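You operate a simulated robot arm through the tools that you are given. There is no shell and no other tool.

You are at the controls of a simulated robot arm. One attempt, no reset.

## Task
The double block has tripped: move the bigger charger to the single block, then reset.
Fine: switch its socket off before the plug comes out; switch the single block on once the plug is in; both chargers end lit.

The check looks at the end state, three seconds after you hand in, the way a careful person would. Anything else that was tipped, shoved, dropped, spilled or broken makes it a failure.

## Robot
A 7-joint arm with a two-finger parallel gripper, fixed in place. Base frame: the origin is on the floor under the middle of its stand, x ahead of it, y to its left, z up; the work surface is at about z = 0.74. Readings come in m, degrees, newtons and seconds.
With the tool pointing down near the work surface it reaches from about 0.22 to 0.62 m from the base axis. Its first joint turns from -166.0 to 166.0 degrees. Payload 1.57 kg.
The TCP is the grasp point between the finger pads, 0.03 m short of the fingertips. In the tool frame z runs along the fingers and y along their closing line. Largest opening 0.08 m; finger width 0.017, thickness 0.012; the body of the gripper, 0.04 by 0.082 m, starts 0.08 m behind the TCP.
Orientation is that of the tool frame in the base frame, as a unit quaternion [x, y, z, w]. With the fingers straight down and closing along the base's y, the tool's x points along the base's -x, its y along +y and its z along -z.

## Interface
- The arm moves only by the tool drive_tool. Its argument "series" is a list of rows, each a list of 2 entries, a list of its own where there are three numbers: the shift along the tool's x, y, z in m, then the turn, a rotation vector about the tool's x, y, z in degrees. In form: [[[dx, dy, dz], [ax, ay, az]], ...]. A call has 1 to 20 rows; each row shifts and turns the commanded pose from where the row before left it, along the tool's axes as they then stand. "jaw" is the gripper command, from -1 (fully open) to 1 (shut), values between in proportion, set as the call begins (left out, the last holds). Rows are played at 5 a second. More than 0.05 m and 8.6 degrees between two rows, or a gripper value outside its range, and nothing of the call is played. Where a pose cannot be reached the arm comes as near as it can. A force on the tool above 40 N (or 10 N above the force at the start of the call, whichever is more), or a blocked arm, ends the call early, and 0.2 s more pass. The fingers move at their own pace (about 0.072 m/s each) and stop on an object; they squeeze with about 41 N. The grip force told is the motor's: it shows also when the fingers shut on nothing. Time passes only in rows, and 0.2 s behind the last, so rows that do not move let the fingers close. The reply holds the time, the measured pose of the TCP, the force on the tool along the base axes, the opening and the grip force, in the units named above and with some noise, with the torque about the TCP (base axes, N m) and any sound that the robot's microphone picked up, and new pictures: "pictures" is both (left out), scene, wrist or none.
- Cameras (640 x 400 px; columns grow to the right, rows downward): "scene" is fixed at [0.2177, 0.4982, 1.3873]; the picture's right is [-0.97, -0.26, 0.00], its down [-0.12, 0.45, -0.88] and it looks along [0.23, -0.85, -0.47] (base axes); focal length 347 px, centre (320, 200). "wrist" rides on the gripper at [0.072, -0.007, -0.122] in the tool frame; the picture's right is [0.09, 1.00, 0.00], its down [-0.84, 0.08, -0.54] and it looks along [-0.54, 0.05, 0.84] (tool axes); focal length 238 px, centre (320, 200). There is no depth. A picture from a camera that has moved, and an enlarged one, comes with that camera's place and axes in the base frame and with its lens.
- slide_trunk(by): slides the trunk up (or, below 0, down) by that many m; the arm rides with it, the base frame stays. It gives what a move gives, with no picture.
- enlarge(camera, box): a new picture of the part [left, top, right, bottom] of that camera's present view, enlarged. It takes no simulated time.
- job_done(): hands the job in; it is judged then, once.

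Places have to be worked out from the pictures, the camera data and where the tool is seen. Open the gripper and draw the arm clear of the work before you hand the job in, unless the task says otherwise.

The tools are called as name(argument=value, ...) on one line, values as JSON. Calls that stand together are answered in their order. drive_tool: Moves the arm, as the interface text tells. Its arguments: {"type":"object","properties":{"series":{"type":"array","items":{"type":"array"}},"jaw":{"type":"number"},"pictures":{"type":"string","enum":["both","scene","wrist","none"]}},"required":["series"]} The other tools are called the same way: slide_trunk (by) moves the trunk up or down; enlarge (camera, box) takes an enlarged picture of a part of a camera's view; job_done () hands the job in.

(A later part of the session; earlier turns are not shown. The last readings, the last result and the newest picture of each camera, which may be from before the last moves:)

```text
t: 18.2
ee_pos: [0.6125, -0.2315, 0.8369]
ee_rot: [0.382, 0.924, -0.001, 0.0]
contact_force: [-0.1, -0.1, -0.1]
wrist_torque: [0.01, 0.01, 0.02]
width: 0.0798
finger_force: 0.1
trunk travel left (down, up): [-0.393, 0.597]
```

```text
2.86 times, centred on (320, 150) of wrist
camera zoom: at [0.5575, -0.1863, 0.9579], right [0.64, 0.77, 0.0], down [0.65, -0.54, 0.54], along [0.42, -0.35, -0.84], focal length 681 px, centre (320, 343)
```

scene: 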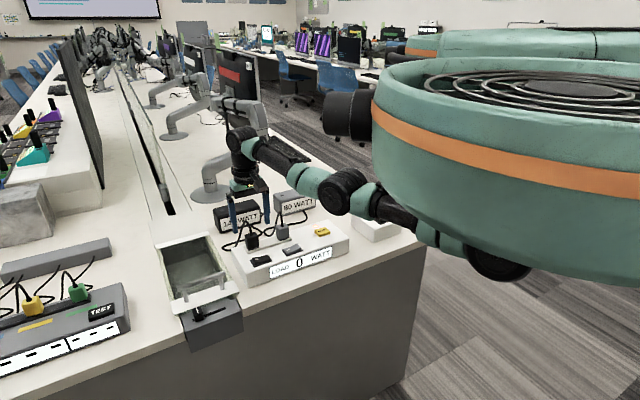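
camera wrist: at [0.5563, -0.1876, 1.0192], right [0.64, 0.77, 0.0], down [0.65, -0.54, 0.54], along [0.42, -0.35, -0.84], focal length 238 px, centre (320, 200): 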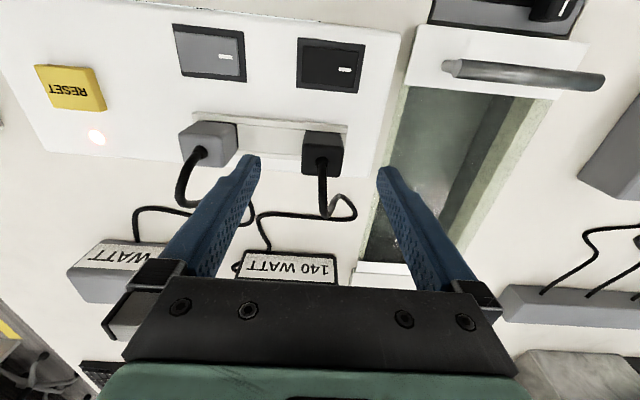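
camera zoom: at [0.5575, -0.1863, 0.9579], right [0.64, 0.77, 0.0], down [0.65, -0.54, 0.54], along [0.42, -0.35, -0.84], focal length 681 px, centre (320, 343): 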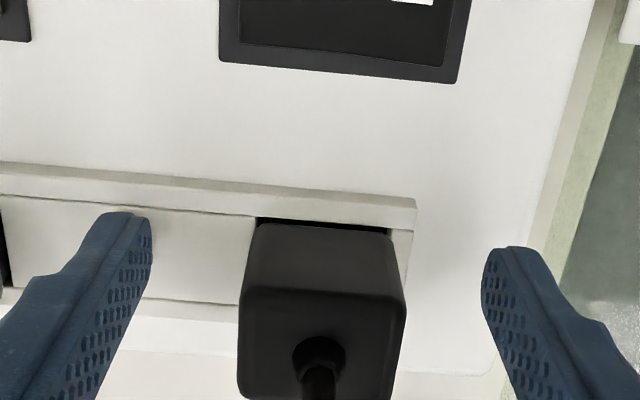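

The fingers straddle the plug evenly with no contact. I'll close the gripper on it.

drive_tool(series=[[[0, 0, 0], [0, 0, 0]], [[0, 0, 0], [0, 0, 0]], [[0, 0, 0], [0, 0, 0]], [[0, 0, 0], [0, 0, 0]]], jaw=1, pictures="wrist")

enlarge(camera="scene", box=[220, 190, 320, 280])

```text
t: 19.2
ee_pos: [0.6144, -0.2311, 0.8361]
ee_rot: [0.382, 0.924, -0.001, -0.001]
contact_force: [1.6, 2.3, 0.4]
wrist_torque: [0.11, -0.01, 0.01]
width: 0.033
finger_force: 40.8
trunk travel left (down, up): [-0.393, 0.597]
camera wrist: at [0.5578, -0.1861, 0.9579], right [0.64, 0.77, 0.0], down [0.65, -0.54, 0.54], along [0.42, -0.35, -0.84], focal length 238 px, centre (320, 200)
```

wrist: 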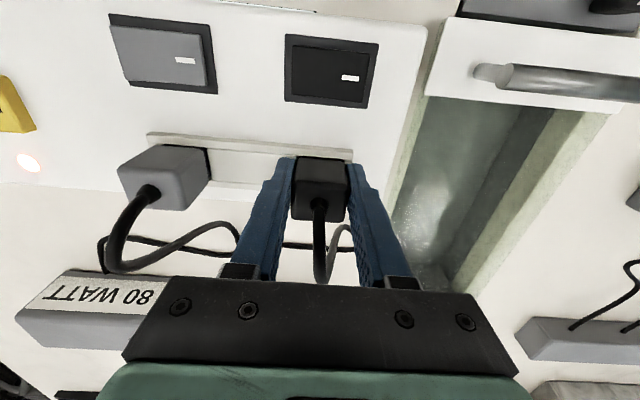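

```text
4.44 times, centred on (270, 235) of scene
camera zoom: at [0.2177, 0.4982, 1.3873], right [-0.97, -0.26, 0.0], down [-0.12, 0.45, -0.88], along [0.23, -0.85, -0.47], focal length 1542 px, centre (542, 44)
```

zoom: 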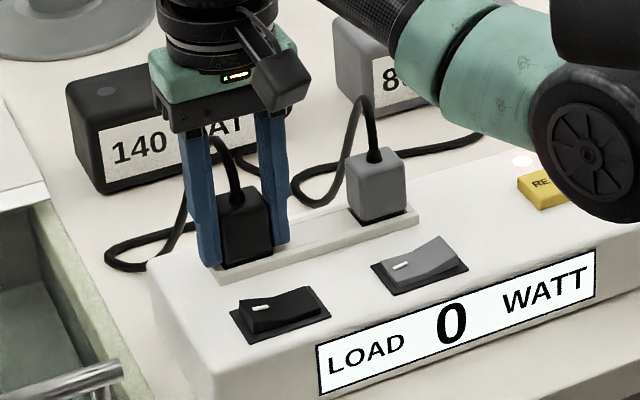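

The plug is gripped at a width of 33 mm with 41 N. I'll draw it straight up with the trunk.

slide_trunk(by=0.02)

enlarge(camera="scene", box=[220, 180, 320, 270])

```text
t: 19.9
ee_pos: [0.6125, -0.2316, 0.8561]
ee_rot: [0.383, 0.924, -0.001, 0.0]
contact_force: [-0.4, 0.1, 0.2]
wrist_torque: [0.0, 0.02, 0.01]
width: 0.0329
finger_force: 41.1
trunk travel left (down, up): [-0.413, 0.577]
```

```text
4.44 times, centred on (270, 225) of scene
camera zoom: at [0.2177, 0.4982, 1.3873], right [-0.97, -0.26, 0.0], down [-0.12, 0.45, -0.88], along [0.23, -0.85, -0.47], focal length 1542 px, centre (542, 89)
```

zoom: 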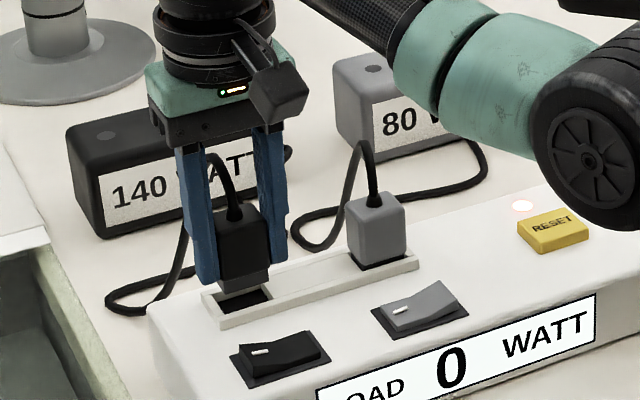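

The plug is out of the socket and held upright. I'll raise it further to clear everything.

slide_trunk(by=0.09)

enlarge(camera="scene", box=[190, 130, 350, 270])

enlarge(camera="wrist", box=[0, 0, 640, 400])

```text
t: 21.1
ee_pos: [0.6126, -0.2315, 0.9466]
ee_rot: [0.383, 0.924, -0.001, 0.0]
contact_force: [-0.6, -1.1, -0.9]
wrist_torque: [-0.02, 0.0, 0.0]
width: 0.033
finger_force: 40.8
trunk travel left (down, up): [-0.503, 0.487]
```

```text
2.86 times, centred on (270, 200) of scene
camera zoom: at [0.2177, 0.4982, 1.3873], right [-0.97, -0.26, 0.0], down [-0.12, 0.45, -0.88], along [0.23, -0.85, -0.47], focal length 992 px, centre (463, 200)
```

zoom: 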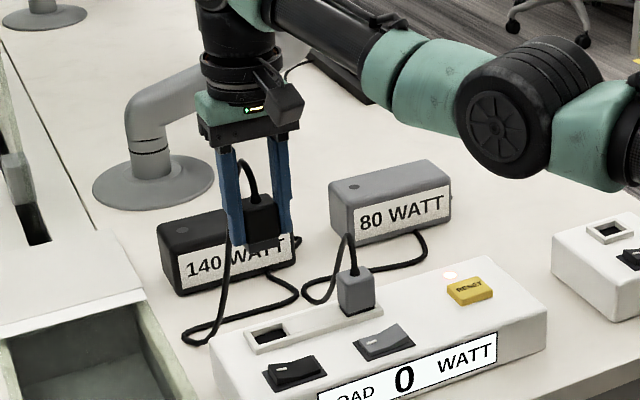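

```text
1.00 times, centred on (320, 200) of wrist (not enlarged: the box is as wide or as high as the picture)
camera zoom: at [0.5577, -0.1863, 1.0677], right [0.64, 0.77, 0.0], down [0.65, -0.54, 0.54], along [0.42, -0.35, -0.84], focal length 238 px, centre (320, 200)
```

zoom: 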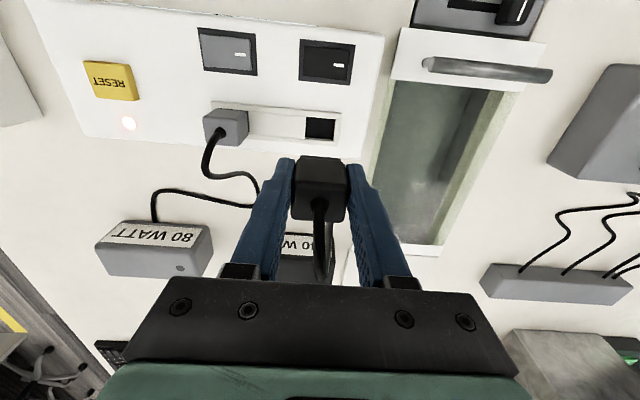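

The plug is out, and the vacated socket is visible below it. I'll zoom in and record where an aligned socket appears relative to the held plug.

enlarge(camera="wrist", box=[260, 90, 380, 230])

enlarge(camera="wrist", box=[290, 100, 350, 145])

enlarge(camera="scene", box=[240, 170, 300, 220])

```text
2.86 times, centred on (320, 160) of wrist
camera zoom: at [0.5577, -0.1863, 1.0677], right [0.64, 0.77, 0.0], down [0.65, -0.54, 0.54], along [0.42, -0.35, -0.84], focal length 681 px, centre (320, 314)
```

zoom: 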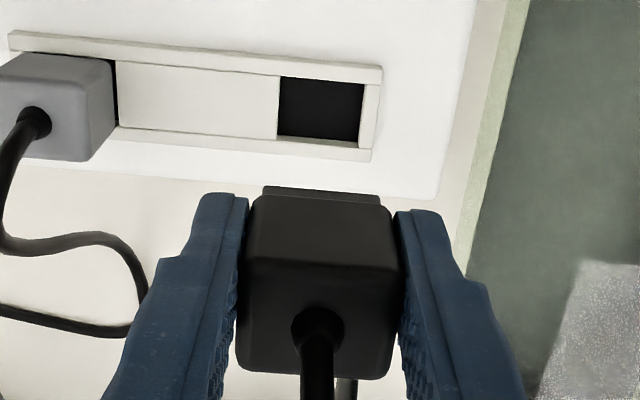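

```text
8.89 times, centred on (320, 122) of wrist
camera zoom: at [0.5577, -0.1863, 1.0677], right [0.64, 0.77, 0.0], down [0.65, -0.54, 0.54], along [0.42, -0.35, -0.84], focal length 2119 px, centre (320, 889)
```

zoom: 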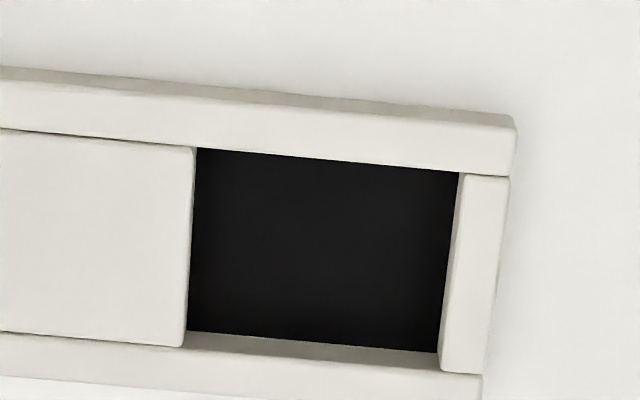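

```text
8.00 times, centred on (270, 195) of scene
camera zoom: at [0.2177, 0.4982, 1.3873], right [-0.97, -0.26, 0.0], down [-0.12, 0.45, -0.88], along [0.23, -0.85, -0.47], focal length 2776 px, centre (720, 240)
```

zoom: 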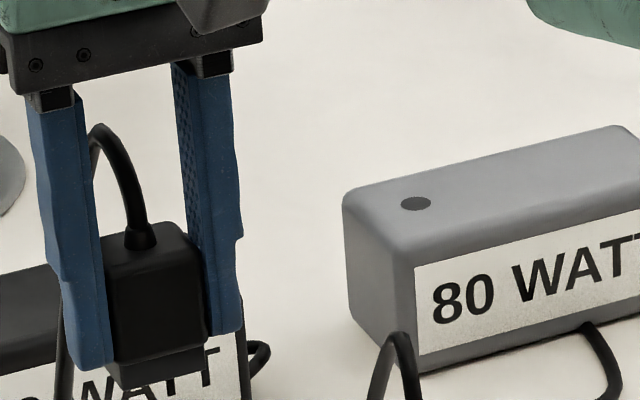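

The reference is recorded: with the TCP 0.11 m above seat, an aligned socket appears at wrist pixel (320, 129). Next I'll raise the trunk so the cable passes above the grey plug, then traverse halfway toward the single block.

slide_trunk(by=0.1)

drive_tool(series=[[[0, -0.036, 0], [0, 0, 0]], [[0, -0.036, 0], [0, 0, 0]], [[0, -0.036, 0], [0, 0, 0]], [[0, -0.036, 0], [0, 0, 0]], [[0, -0.036, 0], [0, 0, 0]], [[0, -0.036, 0], [0, 0, 0]], [[0, 0, 0], [0, 0, 0]]])

```text
t: 22.4
ee_pos: [0.6133, -0.2306, 1.0464]
ee_rot: [0.383, 0.924, -0.001, 0.0]
contact_force: [-0.3, -0.7, 0.3]
wrist_torque: [0.0, 0.02, 0.03]
width: 0.033
finger_force: 41.0
trunk travel left (down, up): [-0.603, 0.387]
```

```text
t: 24.0
ee_pos: [0.4604, -0.3843, 1.0488]
ee_rot: [0.383, 0.924, -0.001, 0.0]
contact_force: [0.0, 0.1, -0.2]
wrist_torque: [-0.01, 0.02, 0.0]
width: 0.0333
finger_force: 41.3
trunk travel left (down, up): [-0.603, 0.387]
camera wrist: at [0.404, -0.3393, 1.1702], right [0.64, 0.77, 0.0], down [0.65, -0.54, 0.54], along [0.42, -0.35, -0.84], focal length 238 px, centre (320, 200)
```

scene: 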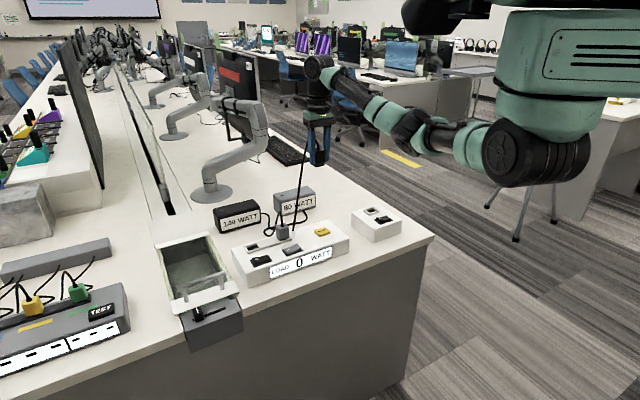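
wrist: 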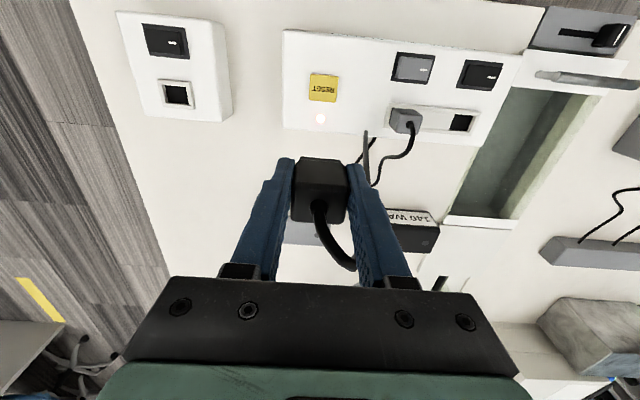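

The plug moved freely, with near-zero force. I'll check how the cable is lying.

enlarge(camera="scene", box=[200, 100, 400, 260])

enlarge(camera="wrist", box=[260, 60, 540, 290])

```text
2.50 times, centred on (300, 180) of scene
camera zoom: at [0.2177, 0.4982, 1.3873], right [-0.97, -0.26, 0.0], down [-0.12, 0.45, -0.88], along [0.23, -0.85, -0.47], focal length 868 px, centre (370, 250)
```

zoom: 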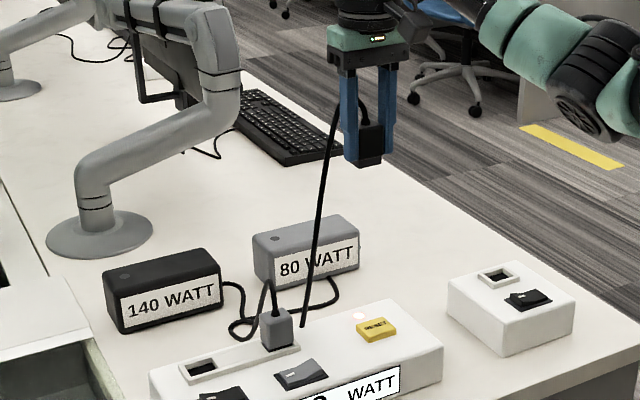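

```text
1.74 times, centred on (400, 175) of wrist
camera zoom: at [0.404, -0.3393, 1.1702], right [0.64, 0.77, 0.0], down [0.65, -0.54, 0.54], along [0.42, -0.35, -0.84], focal length 414 px, centre (181, 244)
```

zoom: 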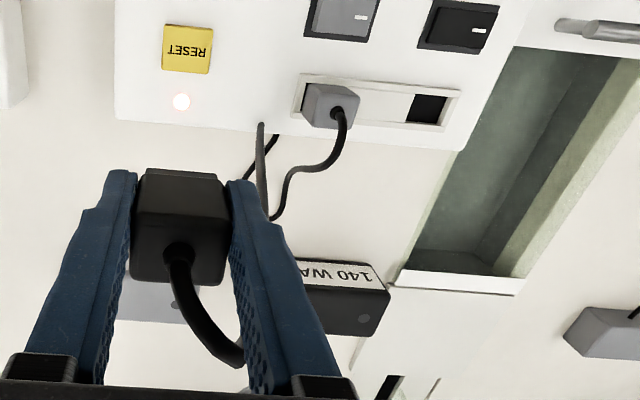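

The cable hangs slack behind the block and isn't snagging. I'll zoom in on the single block to get the required shift and yaw.

enlarge(camera="wrist", box=[100, 0, 250, 130])

```text
3.08 times, centred on (175, 65) of wrist
camera zoom: at [0.404, -0.3393, 1.1702], right [0.64, 0.77, 0.0], down [0.65, -0.54, 0.54], along [0.42, -0.35, -0.84], focal length 733 px, centre (766, 615)
```

zoom: 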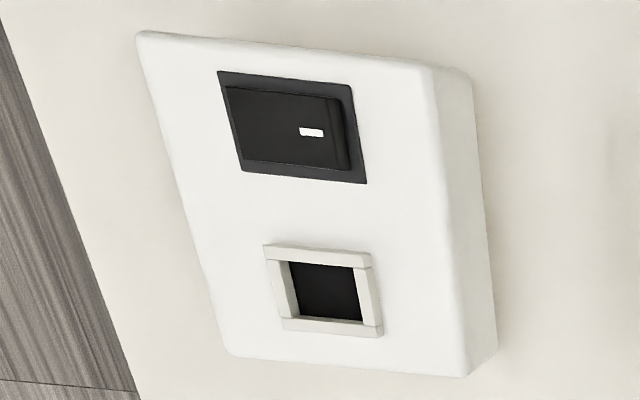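

The single block has the same 45° orientation, so no yaw is needed. Its socket is about -0.211 m along tool y from the reference. I'll finish the traverse while descending a little, to keep slack in the cable.

drive_tool(series=[[[0, -0.0352, 0.008], [0, 0, 0]], [[0, -0.0352, 0.008], [0, 0, 0]], [[0, -0.0352, 0.008], [0, 0, 0]], [[0, -0.0352, 0.008], [0, 0, 0]], [[0, -0.0352, 0.008], [0, 0, 0]], [[0, -0.0351, 0.008], [0, 0, 0]], [[0, 0, 0], [0, 0, 0]]])

enlarge(camera="scene", box=[200, 100, 440, 260])

enlarge(camera="wrist", box=[260, 90, 380, 230])

```text
t: 25.6
ee_pos: [0.3123, -0.5353, 0.9991]
ee_rot: [0.383, 0.924, -0.001, -0.001]
contact_force: [0.4, 0.1, -0.3]
wrist_torque: [-0.02, 0.02, 0.01]
width: 0.0331
finger_force: 41.2
trunk travel left (down, up): [-0.603, 0.387]
camera wrist: at [0.2575, -0.4889, 1.1201], right [0.64, 0.77, 0.0], down [0.65, -0.54, 0.54], along [0.42, -0.35, -0.84], focal length 238 px, centre (320, 200)
```

scene: 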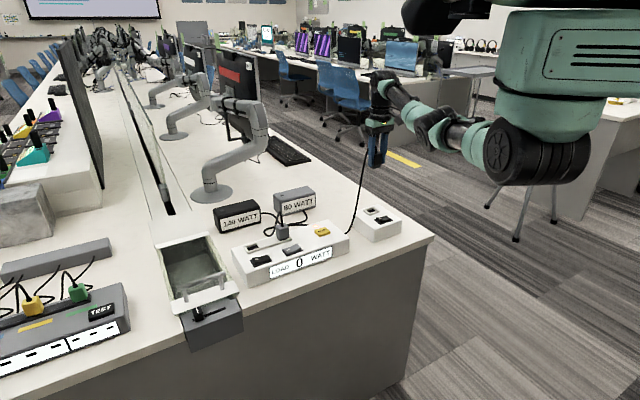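
wrist: 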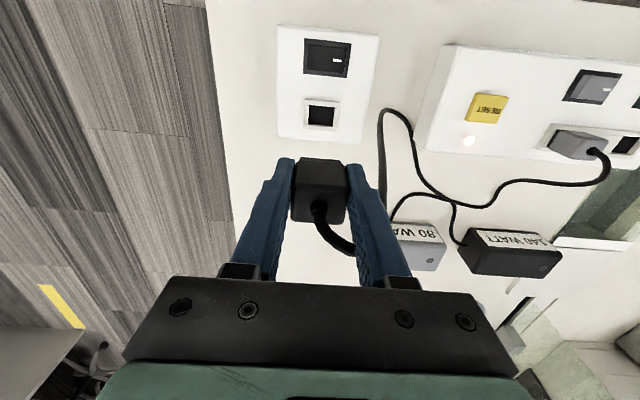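

```text
2.50 times, centred on (320, 180) of scene
camera zoom: at [0.2177, 0.4982, 1.3873], right [-0.97, -0.26, 0.0], down [-0.12, 0.45, -0.88], along [0.23, -0.85, -0.47], focal length 868 px, centre (320, 250)
```

zoom: 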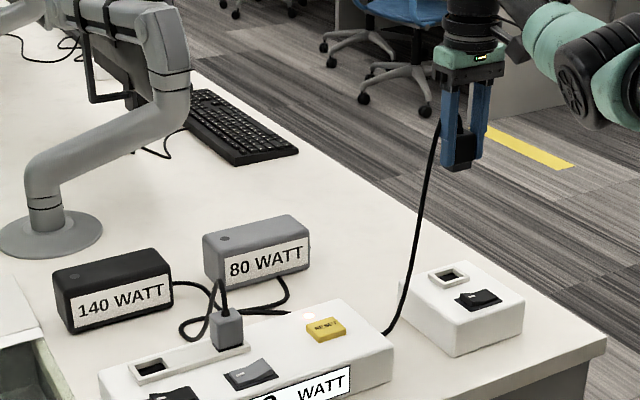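

```text
2.86 times, centred on (320, 160) of wrist
camera zoom: at [0.2575, -0.4889, 1.1201], right [0.64, 0.77, 0.0], down [0.65, -0.54, 0.54], along [0.42, -0.35, -0.84], focal length 681 px, centre (320, 314)
```

zoom: 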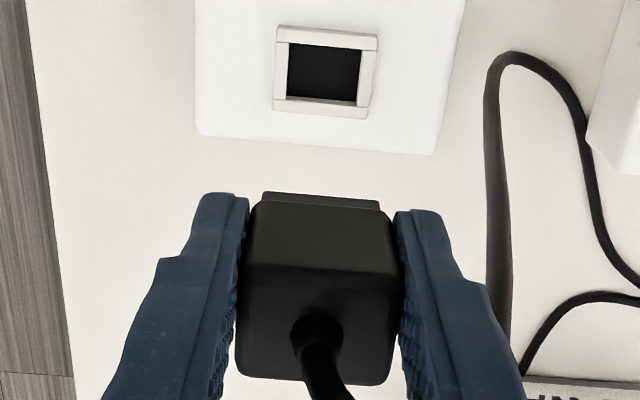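

The cable has slack and the socket is almost lined up, off by about 2 mm. I'll lower the trunk 0.0525 m to match the reference height and compare precisely.

slide_trunk(by=-0.0525)

enlarge(camera="wrist", box=[260, 90, 380, 230])

enlarge(camera="wrist", box=[290, 100, 350, 145])

enlarge(camera="scene", box=[200, 100, 440, 260])

```text
t: 26.6
ee_pos: [0.3134, -0.5349, 0.9453]
ee_rot: [0.382, 0.924, -0.001, -0.001]
contact_force: [0.9, -0.3, 0.1]
wrist_torque: [-0.02, 0.0, -0.01]
width: 0.0332
finger_force: 41.1
trunk travel left (down, up): [-0.551, 0.439]
```

```text
2.86 times, centred on (320, 160) of wrist
camera zoom: at [0.2577, -0.4886, 1.0677], right [0.64, 0.77, 0.0], down [0.65, -0.54, 0.54], along [0.42, -0.35, -0.84], focal length 681 px, centre (320, 314)
```

zoom: 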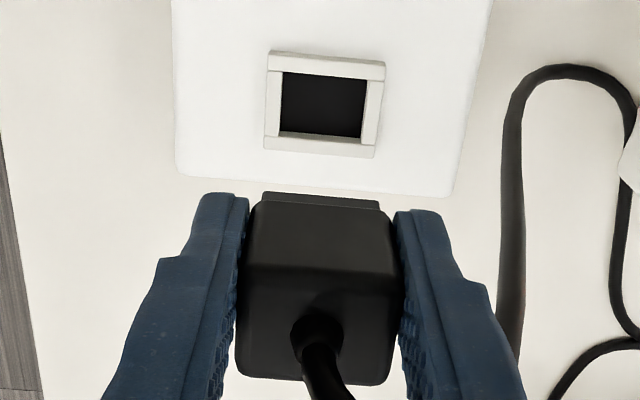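

```text
8.89 times, centred on (320, 122) of wrist
camera zoom: at [0.2577, -0.4886, 1.0677], right [0.64, 0.77, 0.0], down [0.65, -0.54, 0.54], along [0.42, -0.35, -0.84], focal length 2119 px, centre (320, 889)
```

zoom: 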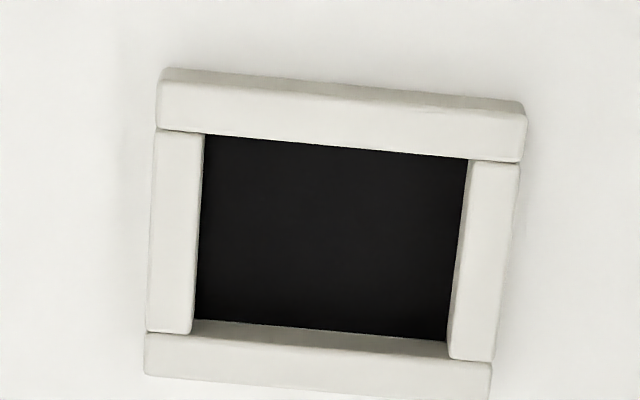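

```text
2.50 times, centred on (320, 180) of scene
camera zoom: at [0.2177, 0.4982, 1.3873], right [-0.97, -0.26, 0.0], down [-0.12, 0.45, -0.88], along [0.23, -0.85, -0.47], focal length 868 px, centre (320, 250)
```

zoom: 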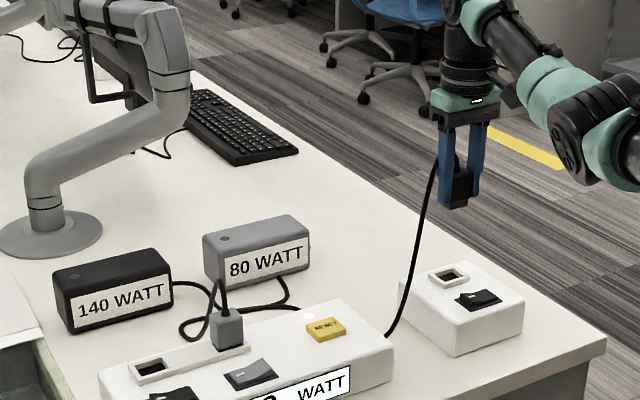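

At the same camera height the opening matches in size, so the rim height is equal. It is offset by (+7, -12) zoom pixels, which is about +1.5 mm in tool x and +0.9 mm in tool y. I'll apply that and recheck.

drive_tool(series=[[[0.0015, 0.0009, 0], [0, 0, 0]], [[0, 0, 0], [0, 0, 0]], [[0, 0, 0], [0, 0, 0]]], pictures="none")

enlarge(camera="wrist", box=[290, 100, 350, 145])

```text
t: 27.4
ee_pos: [0.3113, -0.5313, 0.9456]
ee_rot: [0.383, 0.924, -0.001, 0.0]
contact_force: [-0.7, -0.1, -1.0]
wrist_torque: [0.02, 0.03, -0.02]
width: 0.0332
finger_force: 41.1
trunk travel left (down, up): [-0.551, 0.439]
```

```text
8.89 times, centred on (320, 122) of wrist
camera zoom: at [0.2575, -0.487, 1.0676], right [0.64, 0.77, 0.0], down [0.65, -0.54, 0.54], along [0.42, -0.35, -0.84], focal length 2119 px, centre (320, 889)
```

zoom: 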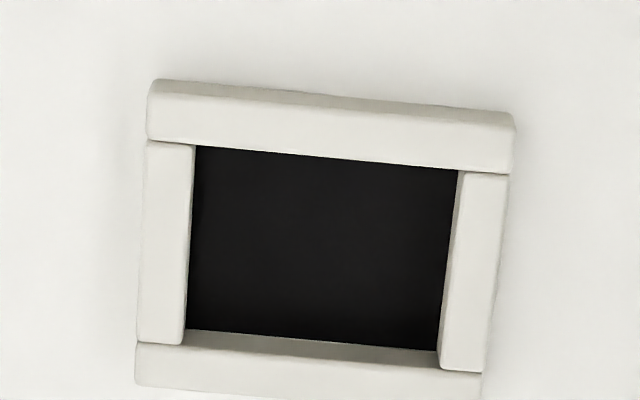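

The socket corners now match the reference to within about 2 px (0.2 mm). I'll lower straight down with the trunk most of the way.

slide_trunk(by=-0.085)

enlarge(camera="wrist", box=[260, 90, 380, 230])

enlarge(camera="scene", box=[320, 160, 440, 250])

```text
t: 28.6
ee_pos: [0.3134, -0.5328, 0.8611]
ee_rot: [0.383, 0.924, -0.001, 0.0]
contact_force: [0.1, -0.7, -0.8]
wrist_torque: [-0.02, 0.01, 0.03]
width: 0.0333
finger_force: 40.7
trunk travel left (down, up): [-0.466, 0.524]
```

```text
2.86 times, centred on (320, 160) of wrist
camera zoom: at [0.2574, -0.4871, 0.9828], right [0.64, 0.77, 0.0], down [0.65, -0.54, 0.54], along [0.42, -0.35, -0.84], focal length 681 px, centre (320, 314)
```

zoom: 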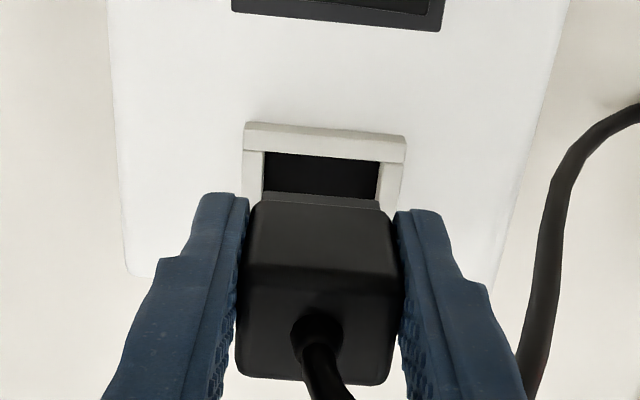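

```text
4.44 times, centred on (380, 205) of scene
camera zoom: at [0.2177, 0.4982, 1.3873], right [-0.97, -0.26, 0.0], down [-0.12, 0.45, -0.88], along [0.23, -0.85, -0.47], focal length 1542 px, centre (53, 178)
```

zoom: 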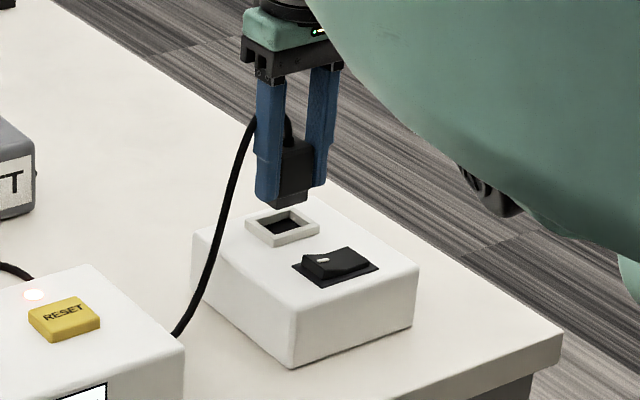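

The nose lines up with the opening. I'll lower another 12 mm and check the force.

slide_trunk(by=-0.012)

enlarge(camera="wrist", box=[260, 90, 380, 230])

enlarge(camera="scene", box=[360, 170, 420, 230])

```text
t: 29.2
ee_pos: [0.3138, -0.5322, 0.8491]
ee_rot: [0.383, 0.924, -0.001, -0.001]
contact_force: [-0.8, 0.5, -0.6]
wrist_torque: [-0.01, 0.01, 0.0]
width: 0.0329
finger_force: 40.9
trunk travel left (down, up): [-0.454, 0.536]
```

```text
2.86 times, centred on (320, 160) of wrist
camera zoom: at [0.2574, -0.487, 0.9707], right [0.64, 0.77, 0.0], down [0.65, -0.54, 0.54], along [0.42, -0.35, -0.84], focal length 681 px, centre (320, 314)
```

zoom: 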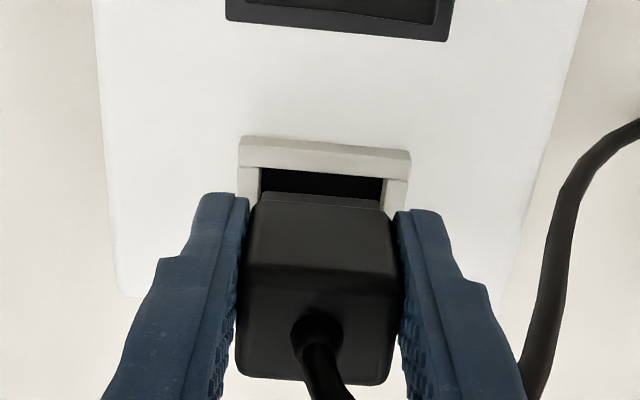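

```text
6.67 times, centred on (390, 200) of scene
camera zoom: at [0.2177, 0.4982, 1.3873], right [-0.97, -0.26, 0.0], down [-0.12, 0.45, -0.88], along [0.23, -0.85, -0.47], focal length 2314 px, centre (-147, 200)
```

zoom: 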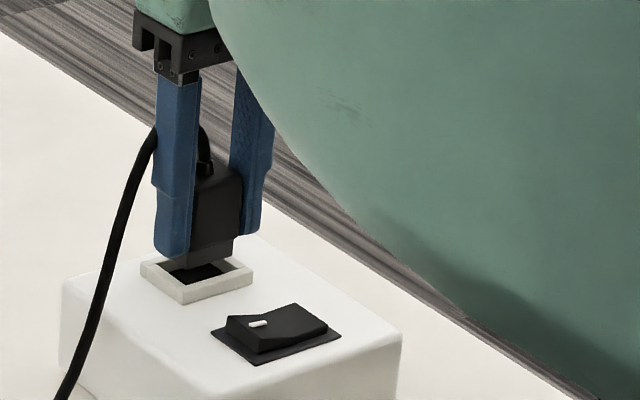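

There is still no contact, and the nose is about to enter the frame. I'll continue in small steps.

slide_trunk(by=-0.005)

slide_trunk(by=-0.004)

enlarge(camera="wrist", box=[260, 90, 380, 230])

enlarge(camera="scene", box=[360, 170, 420, 230])

```text
t: 29.7
ee_pos: [0.3128, -0.5317, 0.8445]
ee_rot: [0.382, 0.924, 0.0, 0.0]
contact_force: [-0.2, -0.6, -0.2]
wrist_torque: [0.03, -0.03, 0.0]
width: 0.0332
finger_force: 41.1
trunk travel left (down, up): [-0.449, 0.541]
```

```text
t: 30.2
ee_pos: [0.3132, -0.5324, 0.8419]
ee_rot: [0.382, 0.924, -0.002, 0.002]
contact_force: [-1.3, 2.2, 12.2]
wrist_torque: [-0.04, -0.22, 0.01]
width: 0.0331
finger_force: 40.4
trunk travel left (down, up): [-0.445, 0.545]
```

```text
2.86 times, centred on (320, 160) of wrist
camera zoom: at [0.2571, -0.4866, 0.9643], right [0.64, 0.77, 0.0], down [0.65, -0.53, 0.55], along [0.42, -0.35, -0.84], focal length 681 px, centre (320, 314)
```

zoom: 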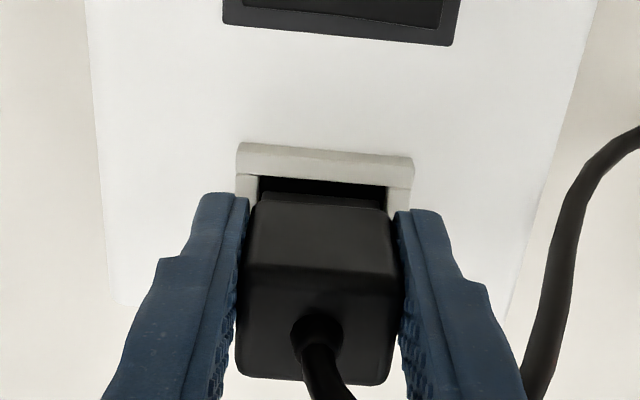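

```text
6.67 times, centred on (390, 200) of scene
camera zoom: at [0.2177, 0.4982, 1.3873], right [-0.97, -0.26, 0.0], down [-0.12, 0.45, -0.88], along [0.23, -0.85, -0.47], focal length 2314 px, centre (-147, 200)
```

zoom: 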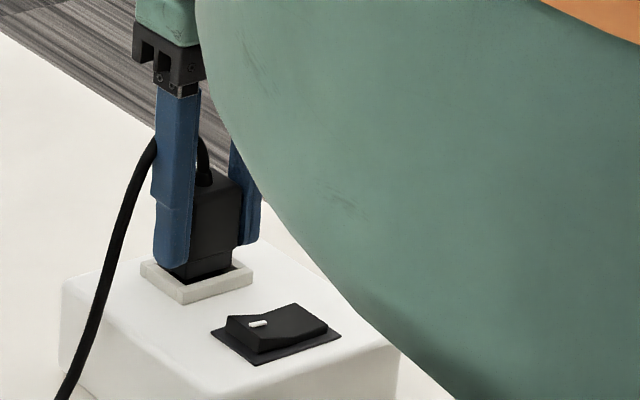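

Contact came at z = 0.842, about 5 mm above seat. The torque puts it at the rear edge of the nose, and the image agrees that the plug is about 0.8 mm too far back. I'll back off 6 mm and shift 0.8 mm toward the robot.

slide_trunk(by=0.006)

drive_tool(series=[[[0.0008, 0, 0], [0, 0, 0]], [[0, 0, 0], [0, 0, 0]], [[0, 0, 0], [0, 0, 0]]], pictures="none")

enlarge(camera="wrist", box=[290, 120, 350, 165])

enlarge(camera="scene", box=[370, 185, 400, 220])

```text
t: 30.8
ee_pos: [0.3129, -0.5321, 0.8451]
ee_rot: [0.382, 0.924, -0.001, -0.001]
contact_force: [-0.3, 1.2, -1.0]
wrist_torque: [0.03, 0.0, 0.02]
width: 0.0331
finger_force: 40.7
trunk travel left (down, up): [-0.451, 0.539]
```

```text
t: 31.6
ee_pos: [0.3115, -0.5321, 0.8453]
ee_rot: [0.383, 0.924, -0.001, 0.0]
contact_force: [-0.3, 0.7, -0.5]
wrist_torque: [-0.03, -0.03, 0.01]
width: 0.033
finger_force: 40.5
trunk travel left (down, up): [-0.451, 0.539]
```

```text
8.89 times, centred on (320, 142) of wrist
camera zoom: at [0.257, -0.4866, 0.9682], right [0.64, 0.77, 0.0], down [0.65, -0.54, 0.54], along [0.42, -0.35, -0.84], focal length 2119 px, centre (320, 711)
```

zoom: 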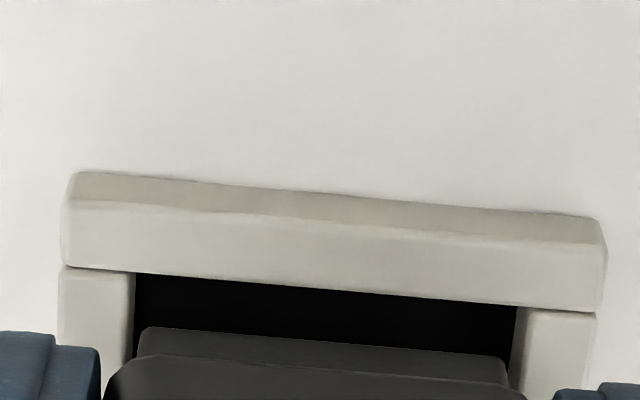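

```text
11.43 times, centred on (385, 202) of scene
camera zoom: at [0.2177, 0.4982, 1.3873], right [-0.97, -0.26, 0.0], down [-0.12, 0.45, -0.88], along [0.23, -0.85, -0.47], focal length 3966 px, centre (-423, 171)
```

zoom: 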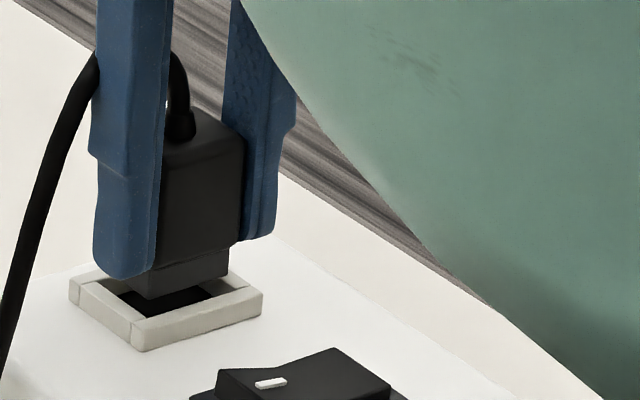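

The nose bottom is just above the rim, centred side to side with about 1 mm of gap each side. I'll try lowering again.

slide_trunk(by=-0.005)

```text
t: 32.1
ee_pos: [0.3111, -0.5308, 0.8412]
ee_rot: [0.383, 0.924, -0.001, -0.001]
contact_force: [0.1, 0.5, 0.3]
wrist_torque: [-0.02, -0.01, -0.04]
width: 0.033
finger_force: 40.9
trunk travel left (down, up): [-0.446, 0.544]
```

No contact this time at 0.841. I'll continue down in small steps.

slide_trunk(by=-0.002)

slide_trunk(by=-0.002)

enlarge(camera="wrist", box=[260, 100, 380, 200])

enlarge(camera="scene", box=[370, 185, 400, 220])

```text
t: 32.7
ee_pos: [0.3128, -0.5313, 0.8398]
ee_rot: [0.382, 0.924, -0.001, 0.0]
contact_force: [-0.6, 0.9, -0.5]
wrist_torque: [-0.01, 0.04, -0.03]
width: 0.0329
finger_force: 41.6
trunk travel left (down, up): [-0.444, 0.546]
```

```text
t: 33.2
ee_pos: [0.3119, -0.5304, 0.8375]
ee_rot: [0.382, 0.924, -0.001, 0.0]
contact_force: [0.3, 0.3, 0.0]
wrist_torque: [0.01, 0.02, -0.05]
width: 0.033
finger_force: 40.7
trunk travel left (down, up): [-0.442, 0.548]
```

```text
4.00 times, centred on (320, 150) of wrist
camera zoom: at [0.2569, -0.4866, 0.9593], right [0.64, 0.77, 0.0], down [0.65, -0.54, 0.54], along [0.42, -0.35, -0.84], focal length 953 px, centre (320, 400)
```

zoom: 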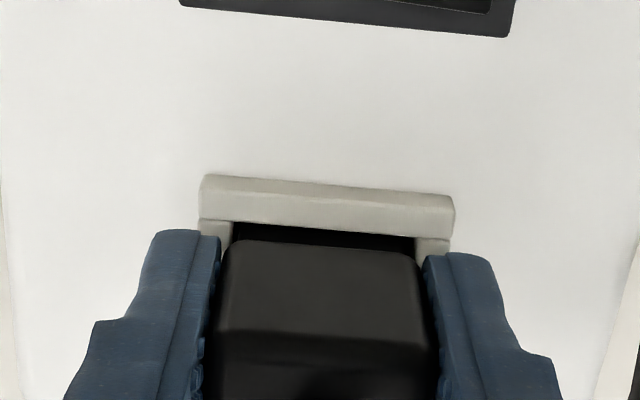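

```text
11.43 times, centred on (385, 202) of scene
camera zoom: at [0.2177, 0.4982, 1.3873], right [-0.97, -0.26, 0.0], down [-0.12, 0.45, -0.88], along [0.23, -0.85, -0.47], focal length 3966 px, centre (-423, 171)
```

zoom: 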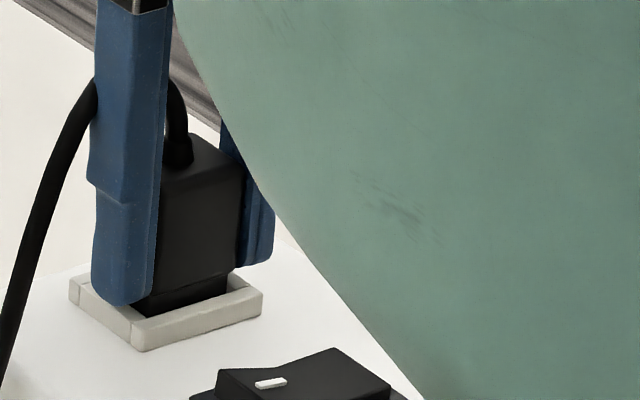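

The nose has entered the frame with no resistance. I'll keep lowering until it bottoms out.

slide_trunk(by=-0.002)

slide_trunk(by=-0.002)

enlarge(camera="scene", box=[370, 185, 400, 220])

```text
t: 33.7
ee_pos: [0.3115, -0.5316, 0.8347]
ee_rot: [0.382, 0.924, 0.0, 0.0]
contact_force: [0.6, -0.5, -1.0]
wrist_torque: [0.0, -0.01, -0.03]
width: 0.033
finger_force: 41.2
trunk travel left (down, up): [-0.44, 0.55]
```

```text
t: 34.2
ee_pos: [0.3125, -0.5295, 0.8358]
ee_rot: [0.383, 0.924, 0.0, 0.0]
contact_force: [-1.1, 4.0, 10.3]
wrist_torque: [1.03, 0.65, -0.02]
width: 0.0331
finger_force: 41.3
trunk travel left (down, up): [-0.438, 0.552]
```

```text
11.43 times, centred on (385, 202) of scene
camera zoom: at [0.2177, 0.4982, 1.3873], right [-0.97, -0.26, 0.0], down [-0.12, 0.45, -0.88], along [0.23, -0.85, -0.47], focal length 3966 px, centre (-423, 171)
```

zoom: 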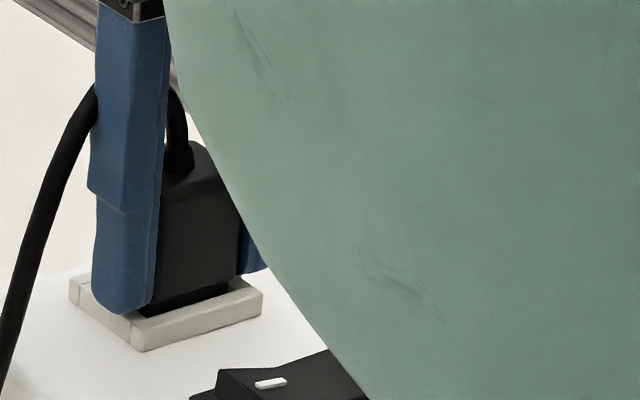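

There is 10 N of contact but an unusually large torque, so something away from the plug may be touching. I'll look at the full views before going on.

drive_tool(series=[[[0, 0, 0], [0, 0, 0]]])

```text
t: 34.6
ee_pos: [0.3119, -0.5318, 0.8364]
ee_rot: [0.382, 0.924, -0.002, -0.001]
contact_force: [-2.6, 5.5, 12.5]
wrist_torque: [0.99, 0.65, 0.01]
width: 0.0332
finger_force: 41.0
trunk travel left (down, up): [-0.438, 0.552]
camera wrist: at [0.2564, -0.4856, 0.957], right [0.64, 0.77, 0.0], down [0.65, -0.53, 0.54], along [0.42, -0.35, -0.84], focal length 238 px, centre (320, 200)
```

scene: 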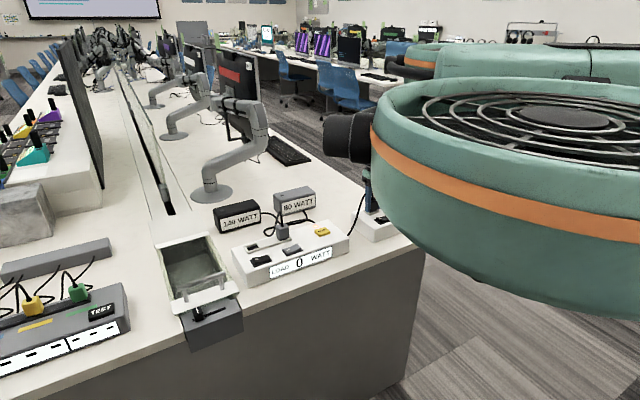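
wrist: 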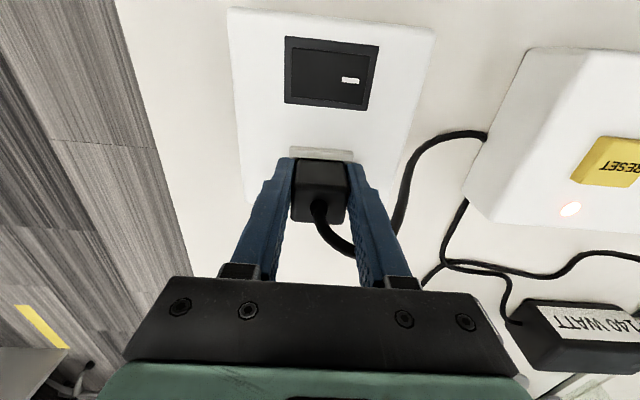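

The fingertips (about z = 0.805) are probably resting on the socket frame bars, since the plug is already as deep as it sat in the double block. I'll relieve 2 mm and check that the force and torque vanish.

slide_trunk(by=0.002)

enlarge(camera="wrist", box=[200, 0, 460, 240])

enlarge(camera="scene", box=[320, 100, 440, 260])

```text
t: 35.1
ee_pos: [0.312, -0.5315, 0.8368]
ee_rot: [0.383, 0.924, 0.0, -0.001]
contact_force: [-3.6, 6.7, 5.2]
wrist_torque: [0.16, 0.05, 0.03]
width: 0.033
finger_force: 41.2
trunk travel left (down, up): [-0.44, 0.55]
```

```text
1.67 times, centred on (330, 120) of wrist
camera zoom: at [0.2566, -0.4859, 0.9571], right [0.64, 0.77, 0.0], down [0.65, -0.54, 0.54], along [0.42, -0.35, -0.84], focal length 397 px, centre (303, 333)
```

zoom: 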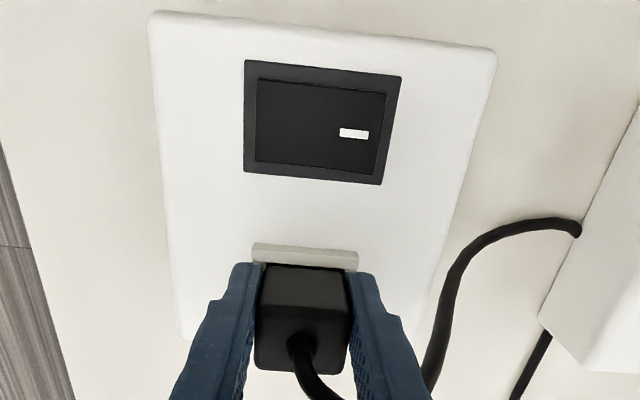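

```text
2.50 times, centred on (380, 180) of scene
camera zoom: at [0.2177, 0.4982, 1.3873], right [-0.97, -0.26, 0.0], down [-0.12, 0.45, -0.88], along [0.23, -0.85, -0.47], focal length 868 px, centre (170, 250)
```

zoom: 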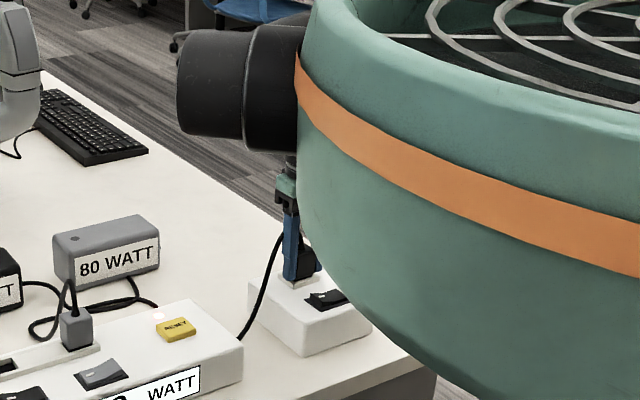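

The tool now sits at z = 0.8365, the same height as the plug's seat in the double block. That, together with the earlier stiff torque, suggests it latched into the socket. I'll open the jaws partway and check that the plug stays put.

drive_tool(series=[[[0, 0, 0], [0, 0, 0]], [[0, 0, 0], [0, 0, 0]], [[0, 0, 0], [0, 0, 0]]], jaw=-0.4, pictures="wrist")

enlarge(camera="wrist", box=[200, 0, 460, 240])

enlarge(camera="scene", box=[360, 170, 420, 230])

```text
t: 35.9
ee_pos: [0.3134, -0.5318, 0.8347]
ee_rot: [0.382, 0.924, -0.001, 0.0]
contact_force: [0.6, 0.4, 0.0]
wrist_torque: [-0.02, -0.01, 0.01]
width: 0.056
finger_force: 0.0
trunk travel left (down, up): [-0.44, 0.55]
camera wrist: at [0.2569, -0.4866, 0.9572], right [0.64, 0.77, 0.0], down [0.65, -0.54, 0.54], along [0.42, -0.35, -0.84], focal length 238 px, centre (320, 200)
```

wrist: 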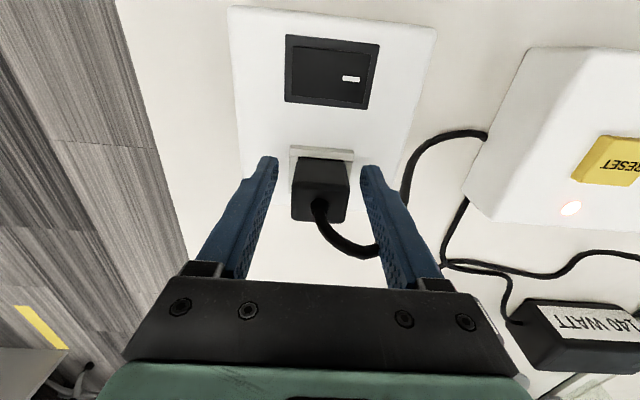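

```text
1.67 times, centred on (330, 120) of wrist
camera zoom: at [0.2569, -0.4866, 0.9572], right [0.64, 0.77, 0.0], down [0.65, -0.54, 0.54], along [0.42, -0.35, -0.84], focal length 397 px, centre (303, 333)
```

zoom: 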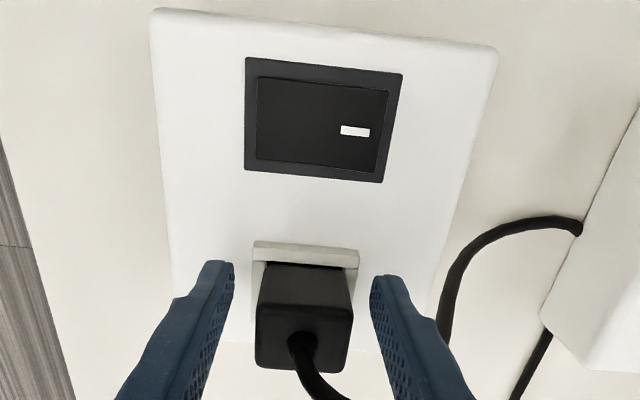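

```text
6.67 times, centred on (390, 200) of scene
camera zoom: at [0.2177, 0.4982, 1.3873], right [-0.97, -0.26, 0.0], down [-0.12, 0.45, -0.88], along [0.23, -0.85, -0.47], focal length 2314 px, centre (-147, 200)
```

zoom: 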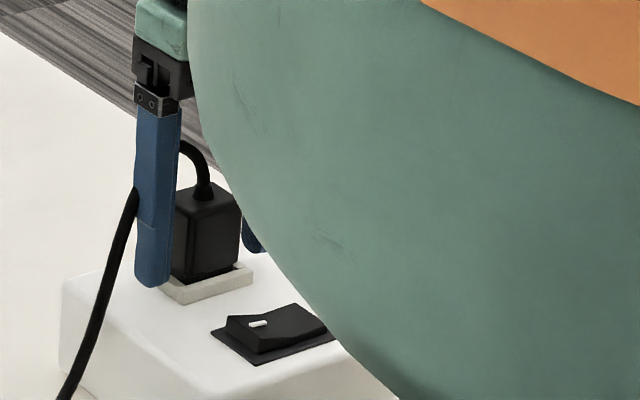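

The plug stands seated in the single block and stayed put on release. I'll raise straight up with the trunk to clear the plug and cable.

slide_trunk(by=0.12)

drive_tool(series=[[[0, 0, 0], [0, 0, 0]]])

enlarge(camera="wrist", box=[230, 30, 410, 190])

enlarge(camera="scene", box=[300, 150, 440, 260])

```text
t: 37.4
ee_pos: [0.3105, -0.5318, 0.9557]
ee_rot: [0.383, 0.924, -0.002, -0.001]
contact_force: [0.0, 0.5, 0.0]
wrist_torque: [0.01, -0.01, -0.01]
width: 0.0561
finger_force: 0.1
trunk travel left (down, up): [-0.56, 0.43]
```

```text
t: 37.8
ee_pos: [0.3125, -0.5309, 0.9555]
ee_rot: [0.382, 0.924, 0.0, -0.001]
contact_force: [-0.4, -0.1, 0.2]
wrist_torque: [0.02, 0.01, 0.01]
width: 0.0561
finger_force: 0.0
trunk travel left (down, up): [-0.56, 0.43]
camera wrist: at [0.2569, -0.4866, 1.0773], right [0.64, 0.77, 0.0], down [0.65, -0.54, 0.54], along [0.42, -0.35, -0.84], focal length 238 px, centre (320, 200)
```

scene: 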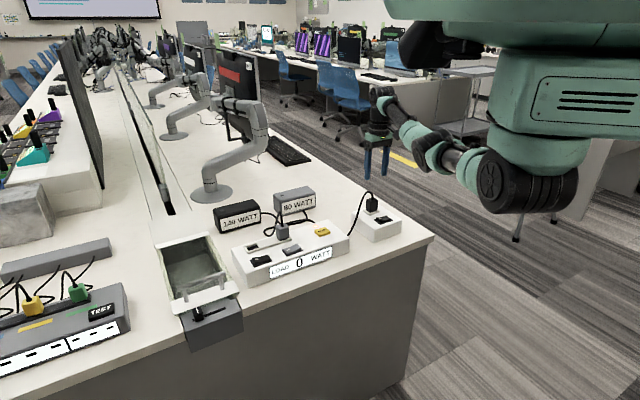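
wrist: 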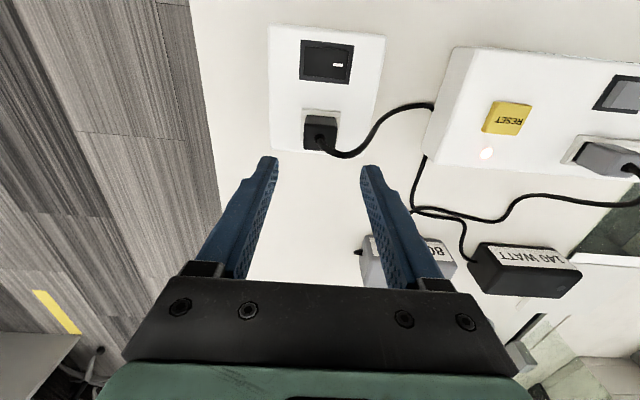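

```text
2.50 times, centred on (320, 110) of wrist
camera zoom: at [0.2569, -0.4866, 1.0773], right [0.64, 0.77, 0.0], down [0.65, -0.54, 0.54], along [0.42, -0.35, -0.84], focal length 596 px, centre (320, 425)
```

zoom: 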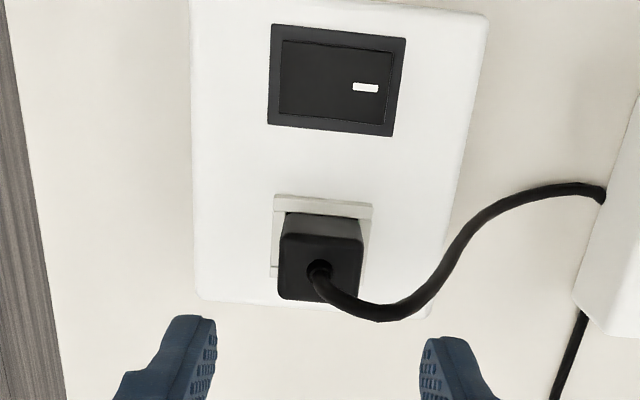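

```text
3.64 times, centred on (370, 205) of scene
camera zoom: at [0.2177, 0.4982, 1.3873], right [-0.97, -0.26, 0.0], down [-0.12, 0.45, -0.88], along [0.23, -0.85, -0.47], focal length 1262 px, centre (138, 182)
```

zoom: 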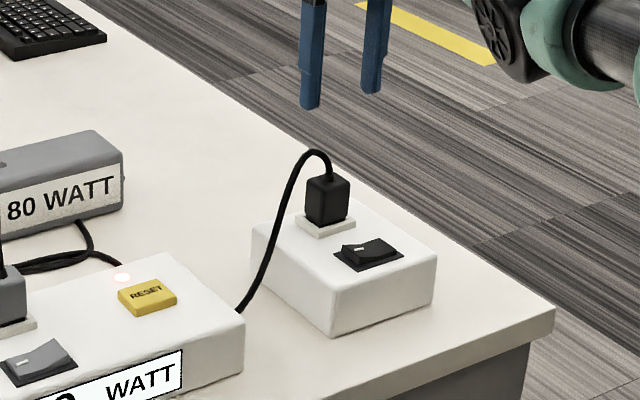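

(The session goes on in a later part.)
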